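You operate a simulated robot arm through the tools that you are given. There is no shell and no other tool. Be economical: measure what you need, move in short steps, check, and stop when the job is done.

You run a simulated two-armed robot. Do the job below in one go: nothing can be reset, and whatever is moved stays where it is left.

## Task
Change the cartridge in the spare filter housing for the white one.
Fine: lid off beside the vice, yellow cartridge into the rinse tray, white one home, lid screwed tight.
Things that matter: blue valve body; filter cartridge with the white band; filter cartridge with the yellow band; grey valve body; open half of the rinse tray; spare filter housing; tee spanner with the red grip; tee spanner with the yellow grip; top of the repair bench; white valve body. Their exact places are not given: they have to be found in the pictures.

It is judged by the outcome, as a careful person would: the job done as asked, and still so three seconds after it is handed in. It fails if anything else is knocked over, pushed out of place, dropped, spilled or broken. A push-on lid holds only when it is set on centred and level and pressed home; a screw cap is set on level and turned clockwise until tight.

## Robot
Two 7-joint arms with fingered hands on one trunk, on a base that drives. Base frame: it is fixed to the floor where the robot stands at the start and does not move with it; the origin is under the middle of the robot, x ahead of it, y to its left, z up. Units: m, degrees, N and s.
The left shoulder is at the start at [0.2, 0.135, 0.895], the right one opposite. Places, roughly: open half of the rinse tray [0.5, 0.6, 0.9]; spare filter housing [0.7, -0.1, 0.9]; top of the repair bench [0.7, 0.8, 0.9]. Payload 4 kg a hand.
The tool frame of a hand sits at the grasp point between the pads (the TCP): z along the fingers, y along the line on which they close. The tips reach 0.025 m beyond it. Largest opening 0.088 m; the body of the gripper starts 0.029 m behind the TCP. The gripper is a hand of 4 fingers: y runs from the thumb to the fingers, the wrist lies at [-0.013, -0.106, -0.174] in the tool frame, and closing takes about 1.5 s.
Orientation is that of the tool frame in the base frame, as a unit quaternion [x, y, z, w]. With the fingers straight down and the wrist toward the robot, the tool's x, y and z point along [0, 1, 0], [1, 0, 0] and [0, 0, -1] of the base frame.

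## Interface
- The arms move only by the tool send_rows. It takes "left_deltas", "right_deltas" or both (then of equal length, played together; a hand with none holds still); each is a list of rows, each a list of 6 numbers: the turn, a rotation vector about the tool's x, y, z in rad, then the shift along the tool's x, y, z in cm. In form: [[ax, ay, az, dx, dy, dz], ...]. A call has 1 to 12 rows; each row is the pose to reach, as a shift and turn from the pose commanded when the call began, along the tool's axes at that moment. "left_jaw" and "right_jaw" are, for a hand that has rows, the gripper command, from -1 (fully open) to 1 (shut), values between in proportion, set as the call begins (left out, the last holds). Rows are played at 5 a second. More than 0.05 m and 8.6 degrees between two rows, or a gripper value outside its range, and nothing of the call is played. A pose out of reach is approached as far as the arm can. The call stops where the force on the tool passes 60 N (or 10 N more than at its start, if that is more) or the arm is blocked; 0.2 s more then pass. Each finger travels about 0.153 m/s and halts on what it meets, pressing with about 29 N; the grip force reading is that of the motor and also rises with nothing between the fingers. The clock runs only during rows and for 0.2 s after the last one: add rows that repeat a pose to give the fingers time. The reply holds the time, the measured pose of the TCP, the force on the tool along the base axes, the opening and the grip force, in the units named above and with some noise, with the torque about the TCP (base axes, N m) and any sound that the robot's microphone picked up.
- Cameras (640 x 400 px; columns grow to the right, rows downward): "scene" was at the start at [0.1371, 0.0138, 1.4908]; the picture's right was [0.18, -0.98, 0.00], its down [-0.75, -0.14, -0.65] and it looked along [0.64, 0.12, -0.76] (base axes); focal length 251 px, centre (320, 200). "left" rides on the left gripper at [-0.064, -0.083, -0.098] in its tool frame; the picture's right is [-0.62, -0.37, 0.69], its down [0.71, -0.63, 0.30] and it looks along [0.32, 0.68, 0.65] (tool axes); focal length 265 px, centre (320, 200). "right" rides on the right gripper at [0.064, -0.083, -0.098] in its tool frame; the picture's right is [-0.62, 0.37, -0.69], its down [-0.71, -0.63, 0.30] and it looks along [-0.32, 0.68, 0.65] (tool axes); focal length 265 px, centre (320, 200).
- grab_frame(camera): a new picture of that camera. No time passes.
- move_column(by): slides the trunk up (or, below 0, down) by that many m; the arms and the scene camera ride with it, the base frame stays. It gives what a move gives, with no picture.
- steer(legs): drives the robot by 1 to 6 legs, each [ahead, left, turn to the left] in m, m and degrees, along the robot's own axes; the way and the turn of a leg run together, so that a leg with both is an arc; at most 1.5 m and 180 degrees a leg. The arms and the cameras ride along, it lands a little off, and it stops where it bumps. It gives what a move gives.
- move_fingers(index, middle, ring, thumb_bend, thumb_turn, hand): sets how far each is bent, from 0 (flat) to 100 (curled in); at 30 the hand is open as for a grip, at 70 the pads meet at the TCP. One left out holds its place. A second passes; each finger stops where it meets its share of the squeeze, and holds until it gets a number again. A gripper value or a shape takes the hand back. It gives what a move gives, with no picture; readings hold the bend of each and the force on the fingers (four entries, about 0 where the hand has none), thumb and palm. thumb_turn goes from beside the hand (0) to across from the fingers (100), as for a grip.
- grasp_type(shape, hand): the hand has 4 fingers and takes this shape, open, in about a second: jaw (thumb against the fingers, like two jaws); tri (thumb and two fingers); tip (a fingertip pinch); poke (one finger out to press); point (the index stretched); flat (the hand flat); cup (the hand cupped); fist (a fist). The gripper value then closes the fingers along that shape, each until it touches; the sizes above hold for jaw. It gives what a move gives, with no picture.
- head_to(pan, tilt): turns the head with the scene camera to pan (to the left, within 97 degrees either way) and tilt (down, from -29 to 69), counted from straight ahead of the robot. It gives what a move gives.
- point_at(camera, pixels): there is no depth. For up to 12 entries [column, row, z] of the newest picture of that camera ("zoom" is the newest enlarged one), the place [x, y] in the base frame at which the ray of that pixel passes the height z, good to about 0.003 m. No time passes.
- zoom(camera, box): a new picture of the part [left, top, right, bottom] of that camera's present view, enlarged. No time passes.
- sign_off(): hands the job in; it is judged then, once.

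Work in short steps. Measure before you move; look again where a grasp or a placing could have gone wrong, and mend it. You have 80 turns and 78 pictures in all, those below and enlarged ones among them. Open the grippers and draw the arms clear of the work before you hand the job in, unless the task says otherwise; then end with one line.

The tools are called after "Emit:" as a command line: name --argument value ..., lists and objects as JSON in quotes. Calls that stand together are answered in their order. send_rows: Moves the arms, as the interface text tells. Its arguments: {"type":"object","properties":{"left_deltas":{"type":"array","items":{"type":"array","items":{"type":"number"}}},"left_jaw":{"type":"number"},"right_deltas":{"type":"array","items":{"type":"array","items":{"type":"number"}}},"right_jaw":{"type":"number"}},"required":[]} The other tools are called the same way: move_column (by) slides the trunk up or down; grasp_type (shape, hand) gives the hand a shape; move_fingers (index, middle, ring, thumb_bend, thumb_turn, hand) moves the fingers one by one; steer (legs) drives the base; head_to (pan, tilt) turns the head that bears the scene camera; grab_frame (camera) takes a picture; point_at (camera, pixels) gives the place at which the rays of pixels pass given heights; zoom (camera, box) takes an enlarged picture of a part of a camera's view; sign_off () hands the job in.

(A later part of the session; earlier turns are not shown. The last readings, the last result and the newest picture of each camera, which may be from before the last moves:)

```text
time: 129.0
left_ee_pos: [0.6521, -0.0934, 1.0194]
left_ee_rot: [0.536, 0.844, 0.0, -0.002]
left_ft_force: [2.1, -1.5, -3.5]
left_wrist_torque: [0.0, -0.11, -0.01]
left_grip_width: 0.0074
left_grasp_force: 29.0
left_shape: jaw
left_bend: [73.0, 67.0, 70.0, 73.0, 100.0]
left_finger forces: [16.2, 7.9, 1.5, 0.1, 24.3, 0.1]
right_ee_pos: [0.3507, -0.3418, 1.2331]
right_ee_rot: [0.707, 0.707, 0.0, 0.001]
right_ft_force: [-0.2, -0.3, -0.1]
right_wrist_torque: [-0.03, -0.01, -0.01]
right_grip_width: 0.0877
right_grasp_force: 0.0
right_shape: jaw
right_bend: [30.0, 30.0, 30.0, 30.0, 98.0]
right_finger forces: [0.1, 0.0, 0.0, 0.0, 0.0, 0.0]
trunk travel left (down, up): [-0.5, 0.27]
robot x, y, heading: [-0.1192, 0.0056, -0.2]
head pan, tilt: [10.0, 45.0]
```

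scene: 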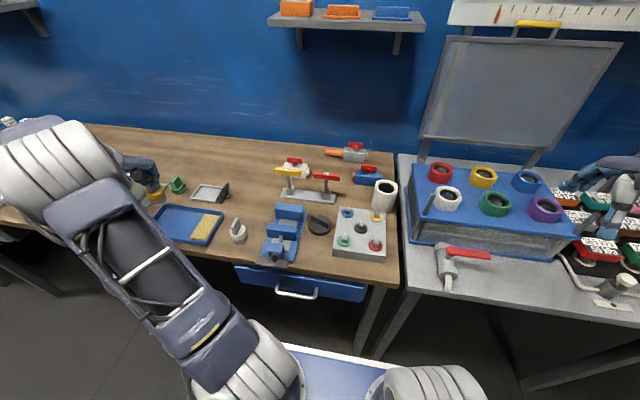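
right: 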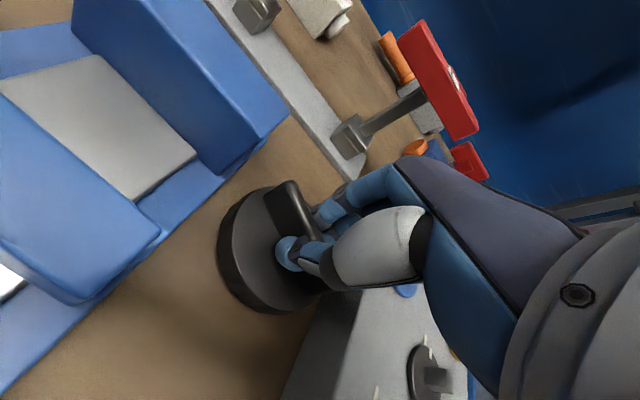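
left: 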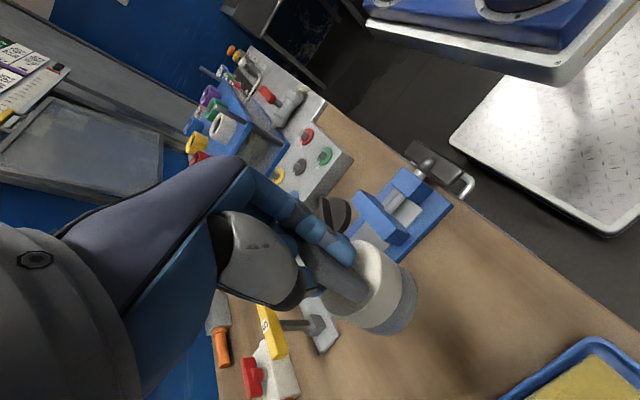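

Only a faint side force (2 N) and no upward push: it is entering the bore. I shift 1.5 mm away from the wall and continue down.

Emit:
send_rows --left_deltas '[[0, 0, 0, -0.15, 0.1, 0.3], [0, 0, 0, -0.15, 0.1, 0.7], [0, 0, 0, -0.15, 0.1, 1], [0, 0, 0, -0.15, 0.1, 1]]'

Emit:
send_rows --left_deltas '[[0, 0, 0, 0, 0, 0.4], [0, 0, 0, 0, 0, 0.8], [0, 0, 0, 0, 0, 1.2], [0, 0, 0, 0, 0, 1.2]]'

```text
time: 130.0
left_ee_pos: [0.6541, -0.0946, 1.0095]
left_ee_rot: [0.536, 0.844, 0.0, 0.0]
left_ft_force: [2.5, 0.6, -3.2]
left_wrist_torque: [0.0, -0.12, 0.01]
left_grip_width: 0.007
left_grasp_force: 28.7
left_shape: jaw
left_bend: [73.0, 68.0, 70.0, 73.0, 100.0]
left_finger forces: [16.1, 7.7, 1.7, 0.1, 24.3, 0.0]
right_ee_pos: [0.351, -0.3421, 1.2329]
right_ee_rot: [0.707, 0.707, 0.0, 0.0]
right_ft_force: [-0.2, 0.4, 1.0]
right_wrist_torque: [-0.01, -0.04, 0.02]
right_grip_width: 0.0878
right_grasp_force: 0.0
right_shape: jaw
right_bend: [30.0, 30.0, 30.0, 30.0, 98.0]
right_finger forces: [0.0, 0.1, 0.0, 0.0, 0.0, 0.0]
trunk travel left (down, up): [-0.5, 0.27]
robot x, y, heading: [-0.1179, -0.0023, -0.0]
head pan, tilt: [10.0, 45.0]
```

```text
time: 131.0
left_ee_pos: [0.6546, -0.0946, 0.9977]
left_ee_rot: [0.536, 0.844, 0.0, 0.0]
left_ft_force: [3.3, 0.5, -2.4]
left_wrist_torque: [-0.01, -0.15, 0.01]
left_grip_width: 0.0075
left_grasp_force: 28.5
left_shape: jaw
left_bend: [73.0, 67.0, 70.0, 73.0, 100.0]
left_finger forces: [16.6, 8.0, 1.7, 0.0, 24.0, 0.1]
right_ee_pos: [0.3509, -0.3407, 1.2317]
right_ee_rot: [0.707, 0.707, 0.0, 0.0]
right_ft_force: [-1.1, -0.3, -0.7]
right_wrist_torque: [0.01, 0.0, 0.0]
right_grip_width: 0.0876
right_grasp_force: 0.0
right_shape: jaw
right_bend: [30.0, 30.0, 30.0, 30.0, 98.0]
right_finger forces: [0.1, 0.1, 0.0, 0.1, 0.1, 0.0]
trunk travel left (down, up): [-0.5, 0.27]
robot x, y, heading: [-0.1201, 0.0022, 0.3]
head pan, tilt: [10.0, 45.0]
```

It slides in smoothly, over 3 cm deep. I continue until the fingertips come near the rim.

Emit:
send_rows --left_deltas '[[0, 0, 0, 0, 0.15, 0.5], [0, 0, 0, 0, 0.15, 1], [0, 0, 0, 0, 0.15, 1.3], [0, 0, 0, 0, 0.15, 1.3]]'

Emit:
send_rows --left_deltas '[[0, 0, 0, 0, 0, 0.3], [0, 0, 0, 0, 0, 0.6], [0, 0, 0, 0, 0, 0.6]]'

Emit:
send_rows --left_deltas '[[0, 0, 0, 0, 0, 0.2], [0, 0, 0, 0, 0, 0.4], [0, 0, 0, 0, 0, 0.4]]'

```text
time: 132.0
left_ee_pos: [0.6566, -0.0929, 0.9852]
left_ee_rot: [0.536, 0.844, 0.0, 0.0]
left_ft_force: [1.6, -0.1, -2.9]
left_wrist_torque: [0.02, -0.03, -0.02]
left_grip_width: 0.0073
left_grasp_force: 29.0
left_shape: jaw
left_bend: [73.0, 68.0, 70.0, 73.0, 100.0]
left_finger forces: [15.9, 7.7, 1.9, 0.0, 24.2, 0.0]
right_ee_pos: [0.3508, -0.341, 1.2328]
right_ee_rot: [0.707, 0.707, 0.0, 0.0]
right_ft_force: [0.1, 0.3, 0.2]
right_wrist_torque: [0.02, 0.01, 0.01]
right_grip_width: 0.0878
right_grasp_force: 0.0
right_shape: jaw
right_bend: [30.0, 30.0, 30.0, 30.0, 98.0]
right_finger forces: [0.0, 0.1, 0.1, 0.0, 0.0, 0.0]
trunk travel left (down, up): [-0.5, 0.27]
robot x, y, heading: [-0.1195, 0.0023, 0.1]
head pan, tilt: [10.0, 45.0]
```

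```text
time: 132.8
left_ee_pos: [0.6556, -0.0954, 0.9777]
left_ee_rot: [0.536, 0.844, 0.0, 0.001]
left_ft_force: [-0.1, 0.5, -3.2]
left_wrist_torque: [0.02, -0.03, 0.01]
left_grip_width: 0.0071
left_grasp_force: 29.1
left_shape: jaw
left_bend: [73.0, 68.0, 70.0, 73.0, 100.0]
left_finger forces: [16.1, 7.4, 1.6, 0.0, 24.3, 0.1]
right_ee_pos: [0.3524, -0.3409, 1.2333]
right_ee_rot: [0.707, 0.707, 0.0, 0.0]
right_ft_force: [-1.2, 0.1, 0.3]
right_wrist_torque: [0.01, 0.02, 0.03]
right_grip_width: 0.0878
right_grasp_force: 0.0
right_shape: jaw
right_bend: [30.0, 30.0, 30.0, 30.0, 98.0]
right_finger forces: [0.0, 0.1, 0.1, 0.1, 0.1, 0.0]
trunk travel left (down, up): [-0.5, 0.27]
robot x, y, heading: [-0.1184, -0.0021, -0.3]
head pan, tilt: [10.0, 45.0]
```

```text
time: 133.6
left_ee_pos: [0.6564, -0.0953, 0.9734]
left_ee_rot: [0.536, 0.844, 0.0, 0.0]
left_ft_force: [-0.2, 0.2, -4.3]
left_wrist_torque: [-0.02, 0.01, -0.01]
left_grip_width: 0.0071
left_grasp_force: 29.0
left_shape: jaw
left_bend: [73.0, 68.0, 70.0, 73.0, 100.0]
left_finger forces: [15.7, 7.5, 1.6, 0.0, 24.7, 0.0]
right_ee_pos: [0.3505, -0.3409, 1.2317]
right_ee_rot: [0.707, 0.707, 0.0, 0.0]
right_ft_force: [-1.3, -0.1, 0.5]
right_wrist_torque: [-0.01, 0.01, -0.01]
right_grip_width: 0.0877
right_grasp_force: 0.0
right_shape: jaw
right_bend: [30.0, 30.0, 30.0, 30.0, 98.0]
right_finger forces: [0.0, 0.0, 0.0, 0.0, 0.0, 0.0]
trunk travel left (down, up): [-0.5, 0.27]
robot x, y, heading: [-0.123, -0.0047, -0.1]
head pan, tilt: [10.0, 45.0]
```

Still sliding freely and the closed fingertips fit in the mouth. I continue in 5 mm steps to the seat.

Emit:
send_rows --left_deltas '[[0, 0, 0, 0, 0, 0.25], [0, 0, 0, 0, 0, 0.5], [0, 0, 0, 0, 0, 0.5]]'

Emit:
send_rows --left_deltas '[[0, 0, 0, 0, 0, 0.25], [0, 0, 0, 0, 0, 0.5], [0, 0, 0, 0, 0, 0.5]]'

Emit:
send_rows --left_deltas '[[0, 0, 0, 0, 0, 0.25], [0, 0, 0, 0, 0, 0.5], [0, 0, 0, 0, 0, 0.5]]'

```text
time: 134.4
left_ee_pos: [0.6554, -0.0958, 0.9704]
left_ee_rot: [0.535, 0.845, 0.0, 0.0]
left_ft_force: [0.3, -0.2, -3.2]
left_wrist_torque: [0.01, -0.01, 0.04]
left_grip_width: 0.0069
left_grasp_force: 29.4
left_shape: jaw
left_bend: [73.0, 68.0, 70.0, 73.0, 100.0]
left_finger forces: [15.7, 7.5, 1.6, 0.0, 24.6, 0.1]
right_ee_pos: [0.3508, -0.3405, 1.2325]
right_ee_rot: [0.707, 0.707, 0.0, 0.0]
right_ft_force: [-0.2, -0.4, 0.0]
right_wrist_torque: [-0.04, 0.0, 0.01]
right_grip_width: 0.0878
right_grasp_force: 0.0
right_shape: jaw
right_bend: [30.0, 30.0, 30.0, 30.0, 98.0]
right_finger forces: [0.0, 0.0, 0.0, 0.0, 0.1, 0.1]
trunk travel left (down, up): [-0.5, 0.27]
robot x, y, heading: [-0.1196, -0.0024, -0.3]
head pan, tilt: [10.0, 45.0]
```

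```text
time: 135.2
left_ee_pos: [0.6549, -0.0949, 0.9658]
left_ee_rot: [0.536, 0.844, 0.0, 0.001]
left_ft_force: [1.4, -0.9, -2.2]
left_wrist_torque: [0.02, -0.05, -0.02]
left_grip_width: 0.0071
left_grasp_force: 29.0
left_shape: jaw
left_bend: [73.0, 68.0, 70.0, 73.0, 100.0]
left_finger forces: [15.9, 7.5, 3.6, 0.0, 24.4, 0.0]
right_ee_pos: [0.3519, -0.3407, 1.2337]
right_ee_rot: [0.707, 0.707, 0.001, 0.0]
right_ft_force: [0.0, -0.1, 0.3]
right_wrist_torque: [0.0, -0.02, 0.03]
right_grip_width: 0.0878
right_grasp_force: 0.0
right_shape: jaw
right_bend: [30.0, 30.0, 30.0, 30.0, 98.0]
right_finger forces: [0.0, 0.0, 0.1, 0.0, 0.0, 0.0]
trunk travel left (down, up): [-0.5, 0.27]
robot x, y, heading: [-0.1193, 0.0012, 0.3]
head pan, tilt: [10.0, 45.0]
```

```text
time: 136.0
left_ee_pos: [0.6556, -0.0952, 0.9601]
left_ee_rot: [0.537, 0.844, 0.0, 0.001]
left_ft_force: [2.8, -4.2, 5.4]
left_wrist_torque: [0.17, -0.07, -0.05]
left_grip_width: 0.0069
left_grasp_force: 28.7
left_shape: jaw
left_bend: [73.0, 68.0, 70.0, 74.0, 100.0]
left_finger forces: [16.8, 6.8, 11.4, 0.0, 24.6, 0.1]
right_ee_pos: [0.3495, -0.3408, 1.2332]
right_ee_rot: [0.707, 0.707, -0.001, 0.001]
right_ft_force: [-0.6, 0.5, 0.0]
right_wrist_torque: [0.03, 0.04, -0.01]
right_grip_width: 0.0879
right_grasp_force: 0.0
right_shape: jaw
right_bend: [30.0, 30.0, 30.0, 30.0, 98.0]
right_finger forces: [0.0, 0.0, 0.0, 0.0, 0.1, 0.1]
trunk travel left (down, up): [-0.5, 0.27]
robot x, y, heading: [-0.1186, -0.0019, -0.2]
head pan, tilt: [10.0, 45.0]
```

Close to home at 0.960; a finger now touches the rim. I press 2 mm, release just enough, rise 4 cm.

Emit:
send_rows --left_deltas '[[0, 0, 0, 0, 0, 0.2], [0, 0, 0, 0, 0, 0.2]]'

Emit:
send_rows --left_deltas '[[0, 0, 0, 0, 0, 0], [0, 0, 0, 0, 0, 0], [0, 0, 0, 0, 0, 0], [0, 0, 0, 0, 0, -0.5], [0, 0, 0, 0, 0, -1.5], [0, 0, 0, 0, 0, -3], [0, 0, 0, 0, 0, -5], [0, 0, 0, 0, 0, -5]]' --left_jaw 0.5

Emit:
send_rows --left_deltas '[[0, 0, 0, 0, 0, 0], [0, 0, 0, 0, 0, 0], [0, 0, 0, 0, 0, 0], [0, 0, 0, 0, 0, 0], [0, 0, 0, 0, 0, 1], [0, 0, 0, 0, 0, 2], [0, 0, 0, 0, 0, 3], [0, 0, 0, 0, 0, 3.3], [0, 0, 0, 0, 0, 3.3]]' --left_jaw 1

```text
time: 136.6
left_ee_pos: [0.6551, -0.0963, 0.9579]
left_ee_rot: [0.537, 0.844, 0.0, 0.001]
left_ft_force: [5.8, -8.9, 8.5]
left_wrist_torque: [0.32, -0.07, -0.12]
left_grip_width: 0.0068
left_grasp_force: 28.8
left_shape: jaw
left_bend: [73.0, 69.0, 71.0, 74.0, 99.0]
left_finger forces: [17.2, 6.1, 17.9, 0.0, 24.8, 0.0]
right_ee_pos: [0.3492, -0.3429, 1.2328]
right_ee_rot: [0.707, 0.707, 0.0, 0.0]
right_ft_force: [0.2, 0.3, -0.4]
right_wrist_torque: [0.0, 0.0, 0.0]
right_grip_width: 0.0877
right_grasp_force: 0.0
right_shape: jaw
right_bend: [30.0, 30.0, 30.0, 30.0, 98.0]
right_finger forces: [0.0, 0.0, 0.0, 0.1, 0.0, 0.1]
trunk travel left (down, up): [-0.5, 0.27]
robot x, y, heading: [-0.122, 0.0017, -0.1]
head pan, tilt: [10.0, 45.0]
```

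```text
time: 138.4
left_ee_pos: [0.6551, -0.0939, 1.006]
left_ee_rot: [0.535, 0.845, 0.0, 0.0]
left_ft_force: [-0.4, -0.5, -0.2]
left_wrist_torque: [0.0, -0.03, -0.01]
left_grip_width: 0.0219
left_grasp_force: 0.2
left_shape: jaw
left_bend: [74.0, 56.0, 54.0, 74.0, 100.0]
left_finger forces: [0.0, 0.0, 0.0, 0.0, 0.0, 0.0]
right_ee_pos: [0.3497, -0.3412, 1.2332]
right_ee_rot: [0.707, 0.707, 0.0, 0.0]
right_ft_force: [0.8, 0.3, -0.2]
right_wrist_torque: [-0.03, 0.01, -0.01]
right_grip_width: 0.0874
right_grasp_force: 0.1
right_shape: jaw
right_bend: [30.0, 30.0, 30.0, 30.0, 98.0]
right_finger forces: [0.1, 0.1, 0.1, 0.0, 0.1, 0.0]
trunk travel left (down, up): [-0.5, 0.27]
robot x, y, heading: [-0.1205, -0.0033, 0.0]
head pan, tilt: [10.0, 45.0]
```

```text
time: 140.4
left_ee_pos: [0.6556, -0.0943, 0.9744]
left_ee_rot: [0.536, 0.844, 0.0, 0.0]
left_ft_force: [-0.1, -0.1, 2.0]
left_wrist_torque: [-0.01, -0.03, -0.01]
left_grip_width: 0.0
left_grasp_force: 29.0
left_shape: jaw
left_bend: [70.0, 70.0, 70.0, 40.0, 100.0]
left_finger forces: [0.0, 0.0, 0.0, 0.1, 0.0, 0.0]
right_ee_pos: [0.3501, -0.3411, 1.2335]
right_ee_rot: [0.707, 0.707, 0.0, 0.0]
right_ft_force: [-0.4, -0.9, -0.4]
right_wrist_torque: [0.0, 0.0, 0.02]
right_grip_width: 0.0875
right_grasp_force: 0.1
right_shape: jaw
right_bend: [30.0, 30.0, 30.0, 30.0, 98.0]
right_finger forces: [0.1, 0.0, 0.0, 0.0, 0.1, 0.1]
trunk travel left (down, up): [-0.5, 0.27]
robot x, y, heading: [-0.1211, -0.0009, 0.2]
head pan, tilt: [10.0, 45.0]
```

At tips ≈ fin-top height there's a first hint of contact (2 N). I press a bit to check it is home.

Emit:
send_rows --left_deltas '[[0, 0, 0, 0, 0, 0.2], [0, 0, 0, 0, 0, 0.4], [0, 0, 0, 0, 0, 0.4]]'

Emit:
send_rows --left_deltas '[[0, 0, 0, 0, 0, 0.2], [0, 0, 0, 0, 0, 0.4], [0, 0, 0, 0, 0, 0.4]]'

```text
time: 141.2
left_ee_pos: [0.6575, -0.0932, 0.9731]
left_ee_rot: [0.536, 0.844, 0.001, 0.003]
left_ft_force: [1.7, 2.8, 24.7]
left_wrist_torque: [0.03, -0.1, -0.01]
left_grip_width: 0.0001
left_grasp_force: 29.2
left_shape: jaw
left_bend: [70.0, 70.0, 70.0, 40.0, 100.0]
left_finger forces: [28.8, 22.0, 0.1, 0.0, 0.0, 0.0]
right_ee_pos: [0.3504, -0.3408, 1.2334]
right_ee_rot: [0.707, 0.707, 0.0, 0.0]
right_ft_force: [0.4, 0.8, 0.3]
right_wrist_torque: [0.01, 0.0, 0.03]
right_grip_width: 0.0879
right_grasp_force: 0.0
right_shape: jaw
right_bend: [30.0, 30.0, 30.0, 30.0, 98.0]
right_finger forces: [0.1, 0.1, 0.0, 0.0, 0.0, 0.0]
trunk travel left (down, up): [-0.5, 0.27]
robot x, y, heading: [-0.1225, 0.0016, -0.1]
head pan, tilt: [10.0, 45.0]
```

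```text
time: 142.0
left_ee_pos: [0.657, -0.0932, 0.9722]
left_ee_rot: [0.537, 0.844, 0.001, 0.005]
left_ft_force: [2.4, 9.0, 48.7]
left_wrist_torque: [0.15, -0.2, 0.02]
left_grip_width: 0.0003
left_grasp_force: 28.8
left_shape: jaw
left_bend: [70.0, 70.0, 70.0, 39.0, 100.0]
left_finger forces: [59.5, 0.0, 0.1, 0.0, 0.1, 0.0]
right_ee_pos: [0.3487, -0.3412, 1.2335]
right_ee_rot: [0.707, 0.707, 0.0, 0.0]
right_ft_force: [0.2, 0.4, -0.5]
right_wrist_torque: [0.0, 0.02, 0.05]
right_grip_width: 0.0877
right_grasp_force: 0.0
right_shape: jaw
right_bend: [30.0, 30.0, 30.0, 30.0, 98.0]
right_finger forces: [0.0, 0.0, 0.2, 0.1, 0.1, 0.1]
trunk travel left (down, up): [-0.5, 0.27]
robot x, y, heading: [-0.1177, 0.0033, -0.2]
head pan, tilt: [10.0, 45.0]
5 turns are left
```

The white cartridge is home (fin top at the same 0.947 height, solid at 49 N). Few turns remain, so in one go: left arm retreats the way it came, right hand returns to the exact lid pose, grips, lifts, and brings the lid above the housing turned ready for a clockwise screw.

Emit:
send_rows --left_deltas '[[0, 0, 0, 0, 0, -4.5], [0, 0, 0, 0, 0, -9], [0, 0, 0, 0, 0, -13.5], [0, 0, 0, 0, 0, -18], [0, 0, 0, 3.97, -0.94, -19.25], [0, 0, 0, 7.94, -1.89, -20.5], [0, 0, 0, 11.9, -2.83, -21.75], [0, 0, 0, 15.9, -3.78, -23], [0, 0, 0, 19.85, -4.72, -24.25], [0, 0, 0, 23.8, -5.66, -25.5], [0, 0, 0, 27.8, -6.6, -26.75], [0, 0, 0, 31.75, -7.55, -28]]'

Emit:
send_rows --left_deltas '[[0, 0, 0, 3.97, -0.94, -1.25], [0, 0, 0, 7.94, -1.89, -2.5], [0, 0, 0, 11.9, -2.83, -3.75], [0, 0, 0, 15.9, -3.78, -5], [0, 0, 0, 19.85, -4.72, -6.25], [0, 0, 0, 23.8, -5.66, -7.5], [0, 0, 0, 27.8, -6.6, -8.75], [0, 0, 0, 31.75, -7.55, -10]]' --left_jaw -1

Emit:
send_rows --right_deltas '[[0, 0, 0, 4, 1.55, 0.9], [0, 0, 0, 8, 3.1, 1.8], [0, 0, 0, 12, 4.6, 2.7], [0, 0, 0, 16, 6.2, 3.6], [0, 0, 0, 20, 7.7, 4.5], [0, 0, 0, 24, 9.3, 5.5], [0, 0, 0, 28, 10.8, 6.4], [0, 0, 0, 32, 12.4, 7.3], [0, 0, 0, 36, 13.9, 8.2], [0, 0, 0, 40, 15.5, 9.1], [0, 0, 0, 44, 17, 10], [0, 0, 0, 44, 17, 10]]' --right_jaw -1

Emit:
send_rows --right_deltas '[[0, 0, 0, 0, 0, 4.5], [0, 0, 0, 0, 0, 9], [0, 0, 0, 0, 0, 13.5], [0, 0, 0, 0, 0, 17], [0, 0, 0, 0, 0, 20], [0, 0, 0, 0, 0, 22], [0, 0, 0, 0, 0, 22.8], [0, 0, 0, 0, 0, 22.8]]'

Emit:
send_rows --right_deltas '[[0, 0, 0, 0, 0, 0], [0, 0, 0, 0, 0, 0], [0, 0, 0, 0, 0, 0], [0, 0, 0, 0, 0, 0], [0, 0, 0, 0, 0, 0], [0, 0, 0, 0, 0, 0], [0, 0, 0, 0, 0, 0], [0, 0, 0, 0, 0, 0]]' --right_jaw 1

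Emit:
send_rows --right_deltas '[[0, 0, 0, 0, 0, -1], [0, 0, 0, 0, 0, -4], [0, 0, 0, 0, 0, -8], [0, 0, 0, 0, 0, -12], [0, 0, 0, 0, 0, -16], [0, 0, 0, 0, 0, -20], [0, 0, 0, 0, 0, -22.8], [0, 0, 0, 0, 0, -22.8]]'

Emit:
send_rows --right_deltas '[[0, 0, -0.14, -1.6, 1.16, 0], [0, 0, -0.28, -3.2, 2.3, 0], [0, 0, -0.42, -4.8, 3.5, 0], [0, 0, -0.56, -6.4, 4.6, 0], [0, 0, -0.7, -8, 5.8, 0], [0, 0, -0.84, -9.6, 7, 0], [0, 0, -0.98, -11.2, 8.1, 0], [0, 0, -1.12, -12.8, 9.3, 0], [0, 0, -1.26, -14.4, 10.4, 0], [0, 0, -1.4, -16, 11.6, 0], [0, 0, -1.54, -17.6, 12.7, 0], [0, 0, -1.68, -19.25, 13.9, 0]]'

Emit:
send_rows --right_deltas '[[0, 0, -0.125, 0, 0, 0], [0, 0, -0.25, 0, 0, 0], [0, 0, -0.375, 0, 0, 0], [0, 0, -0.5, 0, 0, 0], [0, 0, -0.5, 0, 0, 3], [0, 0, -0.5, 0, 0, 6], [0, 0, -0.5, 0, 0, 9], [0, 0, -0.5, 0, 0, 11], [0, 0, -0.5, 0, 0, 11.6], [0, 0, -0.5, 0, 0, 11.6]]'

Emit:
zoom --camera "scene" --box '[340, 140, 436, 215]'

Emit:
point_at --camera "zoom" --pixels '[[240, 240, 0.97], [260, 240, 0.97], [320, 240, 0.97], [380, 240, 0.97], [320, 220, 0.97], [320, 260, 0.97], [249, 252, 0.948], [374, 255, 0.948]]'

```text
time: 144.6
left_ee_pos: [0.4523, 0.1601, 1.2454]
left_ee_rot: [0.536, 0.844, 0.001, -0.001]
left_ft_force: [0.9, 0.2, -0.7]
left_wrist_torque: [0.02, 0.0, 0.03]
left_grip_width: 0.0
left_grasp_force: 28.6
left_shape: jaw
left_bend: [70.0, 70.0, 70.0, 40.0, 100.0]
left_finger forces: [0.1, 0.1, 0.0, 0.1, 0.0, 0.0]
right_ee_pos: [0.3509, -0.3419, 1.2336]
right_ee_rot: [0.707, 0.707, 0.0, 0.001]
right_ft_force: [-0.5, 0.4, -0.3]
right_wrist_torque: [0.02, 0.0, 0.0]
right_grip_width: 0.0876
right_grasp_force: 0.1
right_shape: jaw
right_bend: [30.0, 30.0, 30.0, 30.0, 98.0]
right_finger forces: [0.0, 0.1, 0.0, 0.0, 0.1, 0.0]
trunk travel left (down, up): [-0.5, 0.27]
robot x, y, heading: [-0.1198, 0.0021, 0.1]
head pan, tilt: [10.0, 45.0]
```

```text
time: 146.4
left_ee_pos: [0.2492, 0.4141, 1.3462]
left_ee_rot: [0.537, 0.844, 0.001, 0.001]
left_ft_force: [-0.6, 0.5, -0.9]
left_wrist_torque: [-0.01, 0.0, 0.02]
left_grip_width: 0.0876
left_grasp_force: 0.1
left_shape: jaw
left_bend: [30.0, 30.0, 30.0, 30.0, 98.0]
left_finger forces: [0.0, 0.1, 0.0, 0.0, 0.0, 0.1]
right_ee_pos: [0.351, -0.3408, 1.2335]
right_ee_rot: [0.706, 0.708, 0.0, 0.0]
right_ft_force: [-0.3, -0.1, 0.5]
right_wrist_torque: [-0.01, 0.03, 0.01]
right_grip_width: 0.0879
right_grasp_force: 0.1
right_shape: jaw
right_bend: [30.0, 30.0, 30.0, 30.0, 98.0]
right_finger forces: [0.0, 0.1, 0.1, 0.0, 0.0, 0.1]
trunk travel left (down, up): [-0.5, 0.27]
robot x, y, heading: [-0.1163, 0.0023, -0.1]
head pan, tilt: [10.0, 45.0]
```

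```text
time: 149.0
left_ee_pos: [0.2485, 0.416, 1.3461]
left_ee_rot: [0.536, 0.844, -0.001, 0.001]
left_ft_force: [-0.1, 0.1, -0.5]
left_wrist_torque: [-0.01, -0.01, -0.01]
left_grip_width: 0.0879
left_grasp_force: 0.1
left_shape: jaw
left_bend: [30.0, 30.0, 30.0, 30.0, 98.0]
left_finger forces: [0.0, 0.0, 0.0, 0.0, 0.1, 0.0]
right_ee_pos: [0.5197, 0.0999, 1.1317]
right_ee_rot: [0.708, 0.707, 0.001, 0.0]
right_ft_force: [0.2, -0.3, 0.1]
right_wrist_torque: [-0.02, -0.01, 0.03]
right_grip_width: 0.0876
right_grasp_force: 0.0
right_shape: jaw
right_bend: [30.0, 30.0, 30.0, 30.0, 98.0]
right_finger forces: [0.0, 0.1, 0.0, 0.0, 0.1, 0.1]
trunk travel left (down, up): [-0.5, 0.27]
robot x, y, heading: [-0.1194, -0.0029, -0.2]
head pan, tilt: [10.0, 45.0]
```

```text
time: 150.8
left_ee_pos: [0.2484, 0.4148, 1.3467]
left_ee_rot: [0.536, 0.844, 0.0, 0.0]
left_ft_force: [0.7, 0.2, 0.3]
left_wrist_torque: [-0.03, 0.01, -0.02]
left_grip_width: 0.0877
left_grasp_force: 0.1
left_shape: jaw
left_bend: [30.0, 30.0, 30.0, 30.0, 98.0]
left_finger forces: [0.0, 0.0, 0.0, 0.0, 0.0, 0.0]
right_ee_pos: [0.5184, 0.0994, 0.9038]
right_ee_rot: [0.707, 0.707, -0.001, 0.0]
right_ft_force: [0.5, -0.5, -0.5]
right_wrist_torque: [0.0, -0.01, -0.02]
right_grip_width: 0.0875
right_grasp_force: 0.0
right_shape: jaw
right_bend: [30.0, 30.0, 30.0, 30.0, 98.0]
right_finger forces: [0.0, 0.0, 0.1, 0.0, 0.1, 0.0]
trunk travel left (down, up): [-0.5, 0.27]
robot x, y, heading: [-0.1171, -0.0005, 0.1]
head pan, tilt: [10.0, 45.0]
```

```text
time: 152.6
left_ee_pos: [0.2481, 0.4158, 1.3463]
left_ee_rot: [0.536, 0.844, 0.0, -0.001]
left_ft_force: [0.4, 0.3, -0.2]
left_wrist_torque: [-0.03, 0.01, 0.0]
left_grip_width: 0.0876
left_grasp_force: 0.0
left_shape: jaw
left_bend: [30.0, 30.0, 30.0, 30.0, 98.0]
left_finger forces: [0.0, 0.0, 0.1, 0.1, 0.1, 0.0]
right_ee_pos: [0.5197, 0.0993, 0.9045]
right_ee_rot: [0.706, 0.708, 0.0, 0.0]
right_ft_force: [-0.4, -0.2, 0.1]
right_wrist_torque: [-0.03, -0.01, 0.0]
right_grip_width: 0.0042
right_grasp_force: 28.7
right_shape: jaw
right_bend: [71.0, 70.0, 70.0, 74.0, 100.0]
right_finger forces: [15.2, 7.4, 2.6, 0.1, 25.3, 0.1]
trunk travel left (down, up): [-0.5, 0.27]
robot x, y, heading: [-0.117, -0.0019, -0.1]
head pan, tilt: [10.0, 45.0]
```

```text
time: 154.4
left_ee_pos: [0.2491, 0.4168, 1.3458]
left_ee_rot: [0.536, 0.844, 0.0, -0.001]
left_ft_force: [0.1, -0.3, -0.8]
left_wrist_torque: [-0.01, -0.02, 0.0]
left_grip_width: 0.0877
left_grasp_force: 0.0
left_shape: jaw
left_bend: [30.0, 30.0, 30.0, 30.0, 98.0]
left_finger forces: [0.0, 0.0, 0.0, 0.0, 0.0, 0.1]
right_ee_pos: [0.5201, 0.1013, 1.1332]
right_ee_rot: [0.707, 0.707, 0.0, 0.0]
right_ft_force: [0.1, 0.4, 0.0]
right_wrist_torque: [-0.01, -0.01, 0.0]
right_grip_width: 0.0047
right_grasp_force: 29.0
right_shape: jaw
right_bend: [71.0, 70.0, 70.0, 74.0, 100.0]
right_finger forces: [15.7, 7.2, 2.3, 0.0, 25.1, 0.0]
trunk travel left (down, up): [-0.5, 0.27]
robot x, y, heading: [-0.1173, -0.0011, 0.1]
head pan, tilt: [10.0, 45.0]
```

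```text
time: 157.0
left_ee_pos: [0.2481, 0.4154, 1.3463]
left_ee_rot: [0.536, 0.844, 0.0, 0.0]
left_ft_force: [0.1, 0.0, 0.6]
left_wrist_torque: [0.01, 0.01, -0.03]
left_grip_width: 0.0875
left_grasp_force: 0.1
left_shape: jaw
left_bend: [30.0, 30.0, 30.0, 30.0, 98.0]
left_finger forces: [0.0, 0.1, 0.0, 0.0, 0.0, 0.1]
right_ee_pos: [0.658, -0.0933, 1.1318]
right_ee_rot: [-0.056, 0.998, 0.0, 0.0]
right_ft_force: [-0.3, 0.3, -0.4]
right_wrist_torque: [0.01, -0.01, 0.0]
right_grip_width: 0.0046
right_grasp_force: 28.9
right_shape: jaw
right_bend: [71.0, 70.0, 70.0, 75.0, 100.0]
right_finger forces: [16.9, 7.0, 1.5, 0.0, 25.5, 0.0]
trunk travel left (down, up): [-0.5, 0.27]
robot x, y, heading: [-0.1182, 0.0015, 0.1]
head pan, tilt: [10.0, 45.0]
```

```text
time: 159.2
left_ee_pos: [0.2479, 0.4146, 1.3462]
left_ee_rot: [0.536, 0.844, 0.0, 0.0]
left_ft_force: [-0.8, -0.2, -0.3]
left_wrist_torque: [0.01, -0.02, -0.01]
left_grip_width: 0.0877
left_grasp_force: 0.1
left_shape: jaw
left_bend: [30.0, 30.0, 30.0, 30.0, 98.0]
left_finger forces: [0.0, 0.1, 0.1, 0.0, 0.1, 0.1]
right_ee_pos: [0.6587, -0.0927, 1.016]
right_ee_rot: [-0.299, 0.954, 0.0, 0.001]
right_ft_force: [0.4, 0.4, -0.1]
right_wrist_torque: [0.01, 0.0, 0.0]
right_grip_width: 0.0047
right_grasp_force: 28.6
right_shape: jaw
right_bend: [71.0, 70.0, 70.0, 75.0, 100.0]
right_finger forces: [17.3, 6.7, 1.4, 0.0, 25.6, 0.0]
right hand out of reach, approached as far as the arm can: row 3, 4, 5
trunk travel left (down, up): [-0.5, 0.27]
robot x, y, heading: [-0.1191, -0.0029, 0.1]
head pan, tilt: [10.0, 45.0]
```

```text
5.33 times, centred on (388, 178) of scene
```

zoom: 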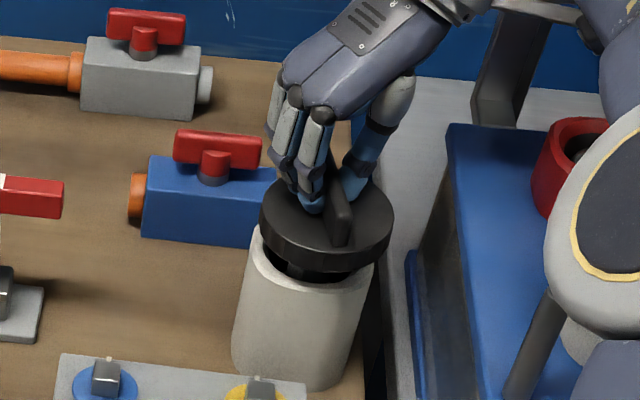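

```text
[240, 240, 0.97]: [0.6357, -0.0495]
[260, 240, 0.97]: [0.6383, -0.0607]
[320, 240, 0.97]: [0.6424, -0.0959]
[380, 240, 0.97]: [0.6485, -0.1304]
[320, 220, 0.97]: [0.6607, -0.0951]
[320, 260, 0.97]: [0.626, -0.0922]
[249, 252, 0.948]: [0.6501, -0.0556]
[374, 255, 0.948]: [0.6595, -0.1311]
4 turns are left
```

Lid is gripped and level, hand at 125° anticlockwise; it sits ~3 mm toward the robot and right of the housing axis. I shift 3 mm in +x and +y, set it down lightly, and turn clockwise ~165° following the lid axis.

Emit:
send_rows --right_deltas '[[0, 0, 0, -0.42, 0.07, 0.5], [0, 0, 0, -0.42, 0.07, 1.2], [0, 0, 0, -0.42, 0.07, 1.6], [0, 0, 0, -0.42, 0.07, 1.6]]'

Emit:
send_rows --right_deltas '[[0, 0, 0, 0, 0, 0.2], [0, 0, 0, 0, 0, 0.4], [0, 0, 0, 0, 0, 0.4]]'

Emit:
send_rows --right_deltas '[[0, 0, 0.14, 0.07, -0.1, 0.02], [0, 0, 0.28, 0.12, -0.18, 0.04], [0, 0, 0.42, 0.17, -0.25, 0.06], [0, 0, 0.56, 0.2, -0.3, 0.08], [0, 0, 0.7, 0.24, -0.33, 0.1], [0, 0, 0.84, 0.27, -0.35, 0.12], [0, 0, 0.98, 0.33, -0.37, 0.14], [0, 0, 1.12, 0.4, -0.38, 0.16], [0, 0, 1.26, 0.47, -0.39, 0.18], [0, 0, 1.4, 0.55, -0.39, 0.2], [0, 0, 1.54, 0.62, -0.39, 0.22], [0, 0, 1.68, 0.7, -0.39, 0.24]]'

Emit:
send_rows --right_deltas '[[0, 0, 0.13, 0.07, -0.04, 0.01], [0, 0, 0.27, 0.14, -0.08, 0.02], [0, 0, 0.4, 0.2, -0.13, 0.03], [0, 0, 0.53, 0.26, -0.18, 0.04], [0, 0, 0.67, 0.31, -0.23, 0.05], [0, 0, 0.8, 0.35, -0.28, 0.06], [0, 0, 0.93, 0.39, -0.33, 0.07], [0, 0, 1.07, 0.43, -0.38, 0.08], [0, 0, 1.2, 0.46, -0.43, 0.1], [0, 0, 1.2, 0.46, -0.43, 0.1]]'

```text
time: 160.2
left_ee_pos: [0.2479, 0.4158, 1.3462]
left_ee_rot: [0.536, 0.844, 0.0, 0.0]
left_ft_force: [0.0, 0.2, 0.2]
left_wrist_torque: [-0.03, 0.01, 0.03]
left_grip_width: 0.0879
left_grasp_force: 0.0
left_shape: jaw
left_bend: [30.0, 30.0, 30.0, 30.0, 98.0]
left_finger forces: [0.1, 0.0, 0.0, 0.1, 0.0, 0.0]
right_ee_pos: [0.6615, -0.0903, 0.9987]
right_ee_rot: [-0.299, 0.954, 0.0, 0.0]
right_ft_force: [-0.2, 0.0, -0.4]
right_wrist_torque: [-0.01, -0.01, 0.01]
right_grip_width: 0.0048
right_grasp_force: 28.8
right_shape: jaw
right_bend: [71.0, 70.0, 70.0, 75.0, 100.0]
right_finger forces: [17.2, 6.8, 1.4, 0.1, 25.5, 0.0]
trunk travel left (down, up): [-0.5, 0.27]
robot x, y, heading: [-0.1186, -0.001, 0.3]
head pan, tilt: [10.0, 45.0]
```

```text
time: 161.0
left_ee_pos: [0.2471, 0.4149, 1.3466]
left_ee_rot: [0.536, 0.844, 0.0, 0.001]
left_ft_force: [-0.4, 0.7, 0.4]
left_wrist_torque: [-0.03, 0.02, 0.01]
left_grip_width: 0.0881
left_grasp_force: 0.0
left_shape: jaw
left_bend: [30.0, 30.0, 30.0, 30.0, 98.0]
left_finger forces: [0.0, 0.0, 0.1, 0.0, 0.0, 0.0]
right_ee_pos: [0.6615, -0.0903, 0.9962]
right_ee_rot: [-0.3, 0.954, 0.0, 0.001]
right_ft_force: [0.4, -0.3, -0.1]
right_wrist_torque: [-0.02, 0.03, 0.0]
right_grip_width: 0.0045
right_grasp_force: 28.5
right_shape: jaw
right_bend: [71.0, 70.0, 70.0, 75.0, 100.0]
right_finger forces: [17.2, 6.7, 1.4, 0.0, 25.5, 0.0]
trunk travel left (down, up): [-0.5, 0.27]
robot x, y, heading: [-0.1238, -0.0024, -0.0]
head pan, tilt: [10.0, 45.0]
```

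```text
time: 163.6
left_ee_pos: [0.2478, 0.4152, 1.347]
left_ee_rot: [0.536, 0.844, 0.0, 0.0]
left_ft_force: [0.6, -0.5, 0.6]
left_wrist_torque: [0.0, 0.03, 0.0]
left_grip_width: 0.0877
left_grasp_force: 0.1
left_shape: jaw
left_bend: [30.0, 30.0, 30.0, 30.0, 98.0]
left_finger forces: [0.1, 0.0, 0.1, 0.0, 0.0, 0.0]
right_ee_pos: [0.6579, -0.0967, 0.9935]
right_ee_rot: [0.511, 0.859, 0.001, 0.0]
right_ft_force: [-0.4, 1.4, 1.3]
right_wrist_torque: [0.05, -0.02, -0.01]
right_grip_width: 0.0048
right_grasp_force: 29.4
right_shape: jaw
right_bend: [71.0, 70.0, 70.0, 75.0, 99.0]
right_finger forces: [17.3, 7.0, 1.2, 0.0, 25.8, 0.0]
trunk travel left (down, up): [-0.5, 0.27]
robot x, y, heading: [-0.1197, -0.0005, -0.0]
head pan, tilt: [10.0, 45.0]
```

```text
time: 165.8
left_ee_pos: [0.2477, 0.416, 1.3455]
left_ee_rot: [0.535, 0.845, 0.0, 0.0]
left_ft_force: [-0.1, 0.1, 0.3]
left_wrist_torque: [-0.01, -0.01, -0.01]
left_grip_width: 0.0876
left_grasp_force: 0.1
left_shape: jaw
left_bend: [30.0, 30.0, 30.0, 30.0, 98.0]
left_finger forces: [0.0, 0.1, 0.1, 0.0, 0.0, 0.0]
right_ee_pos: [0.6521, -0.0955, 0.9929]
right_ee_rot: [0.907, 0.421, 0.001, 0.001]
right_ft_force: [0.9, 0.3, 6.0]
right_wrist_torque: [-0.03, -0.02, 0.05]
right_grip_width: 0.0047
right_grasp_force: 28.9
right_shape: jaw
right_bend: [71.0, 70.0, 70.0, 75.0, 99.0]
right_finger forces: [17.1, 7.8, 1.6, 0.1, 26.1, 0.0]
trunk travel left (down, up): [-0.5, 0.27]
robot x, y, heading: [-0.1221, -0.0026, -0.1]
head pan, tilt: [10.0, 45.0]
3 turns are left
```

Lid went on centred (side forces ~0) and is taking thread (6 N up). I release, rise, unwind 165°, regrip the bar and do a second clockwise pass with a light downward feed.

Emit:
send_rows --right_deltas '[[0, 0, 0, 0, 0, -0.1], [0, 0, 0, 0, 0, -0.1], [0, 0, 0, 0, 0, -0.1], [0, 0, 0, 0, 0, -0.1], [0, 0, 0, 0, 0, -0.1], [0, 0, 0, 0, 0, -2.5], [0, 0, 0, 0, 0, -5], [0, 0, 0, 0, 0, -5]]' --right_jaw -1

Emit:
send_rows --right_deltas '[[0, 0, -0.133, 0.03, 0.06, 0], [0, 0, -0.267, 0.06, 0.13, 0], [0, 0, -0.4, 0.08, 0.19, 0], [0, 0, -0.533, 0.1, 0.25, 0], [0, 0, -0.667, 0.13, 0.32, 0], [0, 0, -0.8, 0.15, 0.38, 0], [0, 0, -0.933, 0.18, 0.44, 0], [0, 0, -1.067, 0.2, 0.51, 0], [0, 0, -1.2, 0.23, 0.57, 0]]'

Emit:
send_rows --right_deltas '[[0, 0, -0.14, 0.04, 0.05, 0], [0, 0, -0.28, 0.08, 0.11, 0], [0, 0, -0.42, 0.12, 0.17, 0], [0, 0, -0.56, 0.15, 0.22, 0], [0, 0, -0.7, 0.19, 0.27, 0], [0, 0, -0.84, 0.23, 0.33, 0], [0, 0, -0.98, 0.27, 0.38, 0], [0, 0, -1.12, 0.31, 0.44, 0], [0, 0, -1.26, 0.35, 0.5, 0], [0, 0, -1.4, 0.38, 0.55, 0], [0, 0, -1.54, 0.42, 0.6, 0], [0, 0, -1.68, 0.46, 0.66, 0]]'

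Emit:
send_rows --right_deltas '[[0, 0, 0, 0, 0, 2], [0, 0, 0, 0, 0, 4], [0, 0, 0, 0, 0, 4.8], [0, 0, 0, 0, 0, 4.8]]'

Emit:
send_rows --right_deltas '[[0, 0, 0, 0, 0, 0], [0, 0, 0, 0, 0, 0], [0, 0, 0, 0, 0, 0], [0, 0, 0, 0, 0, 0], [0, 0, 0, 0, 0, 0], [0, 0, 0, 0, 0, 0], [0, 0, 0, 0, 0, 0], [0, 0, 0, 0, 0, 0]]' --right_jaw 1

Emit:
send_rows --right_deltas '[[0, 0, 0.14, 0.07, -0.1, 0.1], [0, 0, 0.28, 0.12, -0.18, 0.12], [0, 0, 0.42, 0.17, -0.25, 0.14], [0, 0, 0.56, 0.2, -0.3, 0.16], [0, 0, 0.7, 0.24, -0.33, 0.18], [0, 0, 0.84, 0.27, -0.35, 0.2], [0, 0, 0.98, 0.33, -0.37, 0.22], [0, 0, 1.12, 0.4, -0.38, 0.24], [0, 0, 1.26, 0.47, -0.39, 0.26], [0, 0, 1.4, 0.55, -0.39, 0.28], [0, 0, 1.54, 0.62, -0.39, 0.3], [0, 0, 1.68, 0.7, -0.39, 0.3]]'

Emit:
send_rows --right_deltas '[[0, 0, 0.13, 0.07, -0.04, 0.02], [0, 0, 0.27, 0.14, -0.08, 0.04], [0, 0, 0.4, 0.2, -0.13, 0.06], [0, 0, 0.53, 0.26, -0.18, 0.08], [0, 0, 0.67, 0.31, -0.23, 0.1], [0, 0, 0.8, 0.35, -0.28, 0.1], [0, 0, 0.93, 0.39, -0.33, 0.1], [0, 0, 1.07, 0.43, -0.38, 0.1], [0, 0, 1.2, 0.46, -0.43, 0.1], [0, 0, 1.2, 0.46, -0.43, 0.1]]'

```text
time: 167.6
left_ee_pos: [0.2484, 0.4156, 1.3451]
left_ee_rot: [0.536, 0.844, 0.0, 0.0]
left_ft_force: [-1.0, 0.2, -0.1]
left_wrist_torque: [0.0, -0.01, 0.01]
left_grip_width: 0.088
left_grasp_force: 0.1
left_shape: jaw
left_bend: [30.0, 30.0, 30.0, 30.0, 98.0]
left_finger forces: [0.0, 0.1, 0.0, 0.0, 0.0, 0.0]
right_ee_pos: [0.6514, -0.0955, 1.0413]
right_ee_rot: [0.906, 0.422, 0.0, 0.0]
right_ft_force: [-0.8, -0.6, -0.7]
right_wrist_torque: [0.0, 0.01, -0.03]
right_grip_width: 0.0876
right_grasp_force: 0.1
right_shape: jaw
right_bend: [30.0, 30.0, 30.0, 30.0, 98.0]
right_finger forces: [0.0, 0.0, 0.0, 0.0, 0.0, 0.0]
trunk travel left (down, up): [-0.5, 0.27]
robot x, y, heading: [-0.1178, 0.0002, -0.2]
head pan, tilt: [10.0, 45.0]
```

```text
time: 169.6
left_ee_pos: [0.2476, 0.4152, 1.3457]
left_ee_rot: [0.536, 0.844, 0.0, 0.0]
left_ft_force: [0.5, -0.5, -0.2]
left_wrist_torque: [-0.01, -0.02, 0.02]
left_grip_width: 0.0877
left_grasp_force: 0.1
left_shape: jaw
left_bend: [30.0, 30.0, 30.0, 30.0, 98.0]
left_finger forces: [0.0, 0.1, 0.0, 0.0, 0.1, 0.0]
right_ee_pos: [0.6578, -0.0982, 1.0427]
right_ee_rot: [0.509, 0.861, 0.0, 0.0]
right_ft_force: [0.4, 0.3, 0.1]
right_wrist_torque: [0.02, -0.04, 0.01]
right_grip_width: 0.0875
right_grasp_force: 0.1
right_shape: jaw
right_bend: [30.0, 30.0, 30.0, 30.0, 98.0]
right_finger forces: [0.1, 0.1, 0.0, 0.0, 0.0, 0.0]
trunk travel left (down, up): [-0.5, 0.27]
robot x, y, heading: [-0.1172, -0.0007, 0.1]
head pan, tilt: [10.0, 45.0]
```

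```text
time: 172.2
left_ee_pos: [0.2478, 0.4153, 1.3462]
left_ee_rot: [0.536, 0.844, 0.0, 0.0]
left_ft_force: [-0.2, -0.7, -0.1]
left_wrist_torque: [0.02, 0.0, 0.0]
left_grip_width: 0.0877
left_grasp_force: 0.1
left_shape: jaw
left_bend: [30.0, 30.0, 30.0, 30.0, 98.0]
left_finger forces: [0.0, 0.0, 0.1, 0.0, 0.0, 0.0]
right_ee_pos: [0.6616, -0.091, 1.043]
right_ee_rot: [-0.301, 0.954, 0.0, 0.0]
right_ft_force: [-0.3, -0.5, 0.4]
right_wrist_torque: [0.03, -0.01, -0.03]
right_grip_width: 0.0877
right_grasp_force: 0.0
right_shape: jaw
right_bend: [30.0, 30.0, 30.0, 30.0, 98.0]
right_finger forces: [0.0, 0.0, 0.0, 0.0, 0.0, 0.1]
trunk travel left (down, up): [-0.5, 0.27]
robot x, y, heading: [-0.1222, 0.0019, -0.1]
head pan, tilt: [10.0, 45.0]
```

```text
time: 173.2
left_ee_pos: [0.2482, 0.4157, 1.3457]
left_ee_rot: [0.536, 0.844, 0.0, 0.001]
left_ft_force: [0.3, 0.7, 0.3]
left_wrist_torque: [-0.02, -0.01, 0.0]
left_grip_width: 0.0876
left_grasp_force: 0.0
left_shape: jaw
left_bend: [30.0, 30.0, 30.0, 30.0, 98.0]
left_finger forces: [0.1, 0.1, 0.0, 0.1, 0.0, 0.1]
right_ee_pos: [0.6621, -0.0901, 0.9931]
right_ee_rot: [-0.3, 0.954, 0.0, 0.001]
right_ft_force: [-0.4, -0.8, 0.9]
right_wrist_torque: [0.02, -0.03, -0.03]
right_grip_width: 0.0875
right_grasp_force: 0.0
right_shape: jaw
right_bend: [30.0, 30.0, 30.0, 30.0, 98.0]
right_finger forces: [0.1, 0.1, 0.0, 0.0, 0.0, 0.0]
trunk travel left (down, up): [-0.5, 0.27]
robot x, y, heading: [-0.122, 0.0003, 0.2]
head pan, tilt: [10.0, 45.0]
```

```text
time: 175.0
left_ee_pos: [0.2481, 0.4151, 1.3458]
left_ee_rot: [0.535, 0.845, 0.0, 0.0]
left_ft_force: [-0.7, -0.7, 0.3]
left_wrist_torque: [0.01, -0.04, -0.02]
left_grip_width: 0.0876
left_grasp_force: 0.0
left_shape: jaw
left_bend: [30.0, 30.0, 30.0, 30.0, 98.0]
left_finger forces: [0.0, 0.0, 0.0, 0.0, 0.1, 0.0]
right_ee_pos: [0.6621, -0.0886, 0.9936]
right_ee_rot: [-0.301, 0.954, 0.0, 0.0]
right_ft_force: [1.1, 0.5, -1.6]
right_wrist_torque: [0.03, -0.04, 0.01]
right_grip_width: 0.0039
right_grasp_force: 29.1
right_shape: jaw
right_bend: [70.0, 70.0, 70.0, 74.0, 100.0]
right_finger forces: [15.3, 7.0, 3.5, 0.0, 26.5, 0.0]
trunk travel left (down, up): [-0.5, 0.27]
robot x, y, heading: [-0.1215, -0.0001, -0.0]
head pan, tilt: [10.0, 45.0]
```

```text
time: 177.6
left_ee_pos: [0.2491, 0.4156, 1.3462]
left_ee_rot: [0.536, 0.844, 0.0, 0.0]
left_ft_force: [-0.4, 0.0, 0.4]
left_wrist_torque: [0.02, -0.03, 0.01]
left_grip_width: 0.0878
left_grasp_force: 0.2
left_shape: jaw
left_bend: [30.0, 30.0, 30.0, 30.0, 98.0]
left_finger forces: [0.1, 0.1, 0.0, 0.0, 0.0, 0.0]
right_ee_pos: [0.6604, -0.0996, 0.9922]
right_ee_rot: [0.513, 0.858, 0.0, 0.002]
right_ft_force: [23.4, 0.1, 11.3]
right_wrist_torque: [0.14, -0.6, 0.02]
right_grip_width: 0.0037
right_grasp_force: 29.3
right_shape: jaw
right_bend: [69.0, 70.0, 70.0, 75.0, 100.0]
right_finger forces: [32.8, 13.8, 5.4, 0.0, 21.6, 0.1]
trunk travel left (down, up): [-0.5, 0.27]
robot x, y, heading: [-0.123, -0.0031, -0.1]
head pan, tilt: [10.0, 45.0]
```

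```text
time: 179.8
left_ee_pos: [0.2478, 0.4154, 1.3459]
left_ee_rot: [0.536, 0.845, 0.0, -0.001]
left_ft_force: [0.4, -0.4, 0.0]
left_wrist_torque: [0.0, 0.04, 0.0]
left_grip_width: 0.0878
left_grasp_force: 0.1
left_shape: jaw
left_bend: [30.0, 30.0, 30.0, 30.0, 98.0]
left_finger forces: [0.0, 0.0, 0.0, 0.1, 0.0, 0.1]
right_ee_pos: [0.6542, -0.0977, 0.9916]
right_ee_rot: [0.907, 0.421, 0.002, 0.003]
right_ft_force: [16.8, -15.4, 24.4]
right_wrist_torque: [-0.45, -0.78, 0.01]
right_grip_width: 0.0039
right_grasp_force: 29.5
right_shape: jaw
right_bend: [67.0, 69.0, 70.0, 76.0, 100.0]
right_finger forces: [43.6, 13.5, 3.9, 0.0, 21.1, 0.0]
trunk travel left (down, up): [-0.5, 0.27]
robot x, y, heading: [-0.12, 0.0004, -0.3]
head pan, tilt: [10.0, 45.0]
2 turns are left
```

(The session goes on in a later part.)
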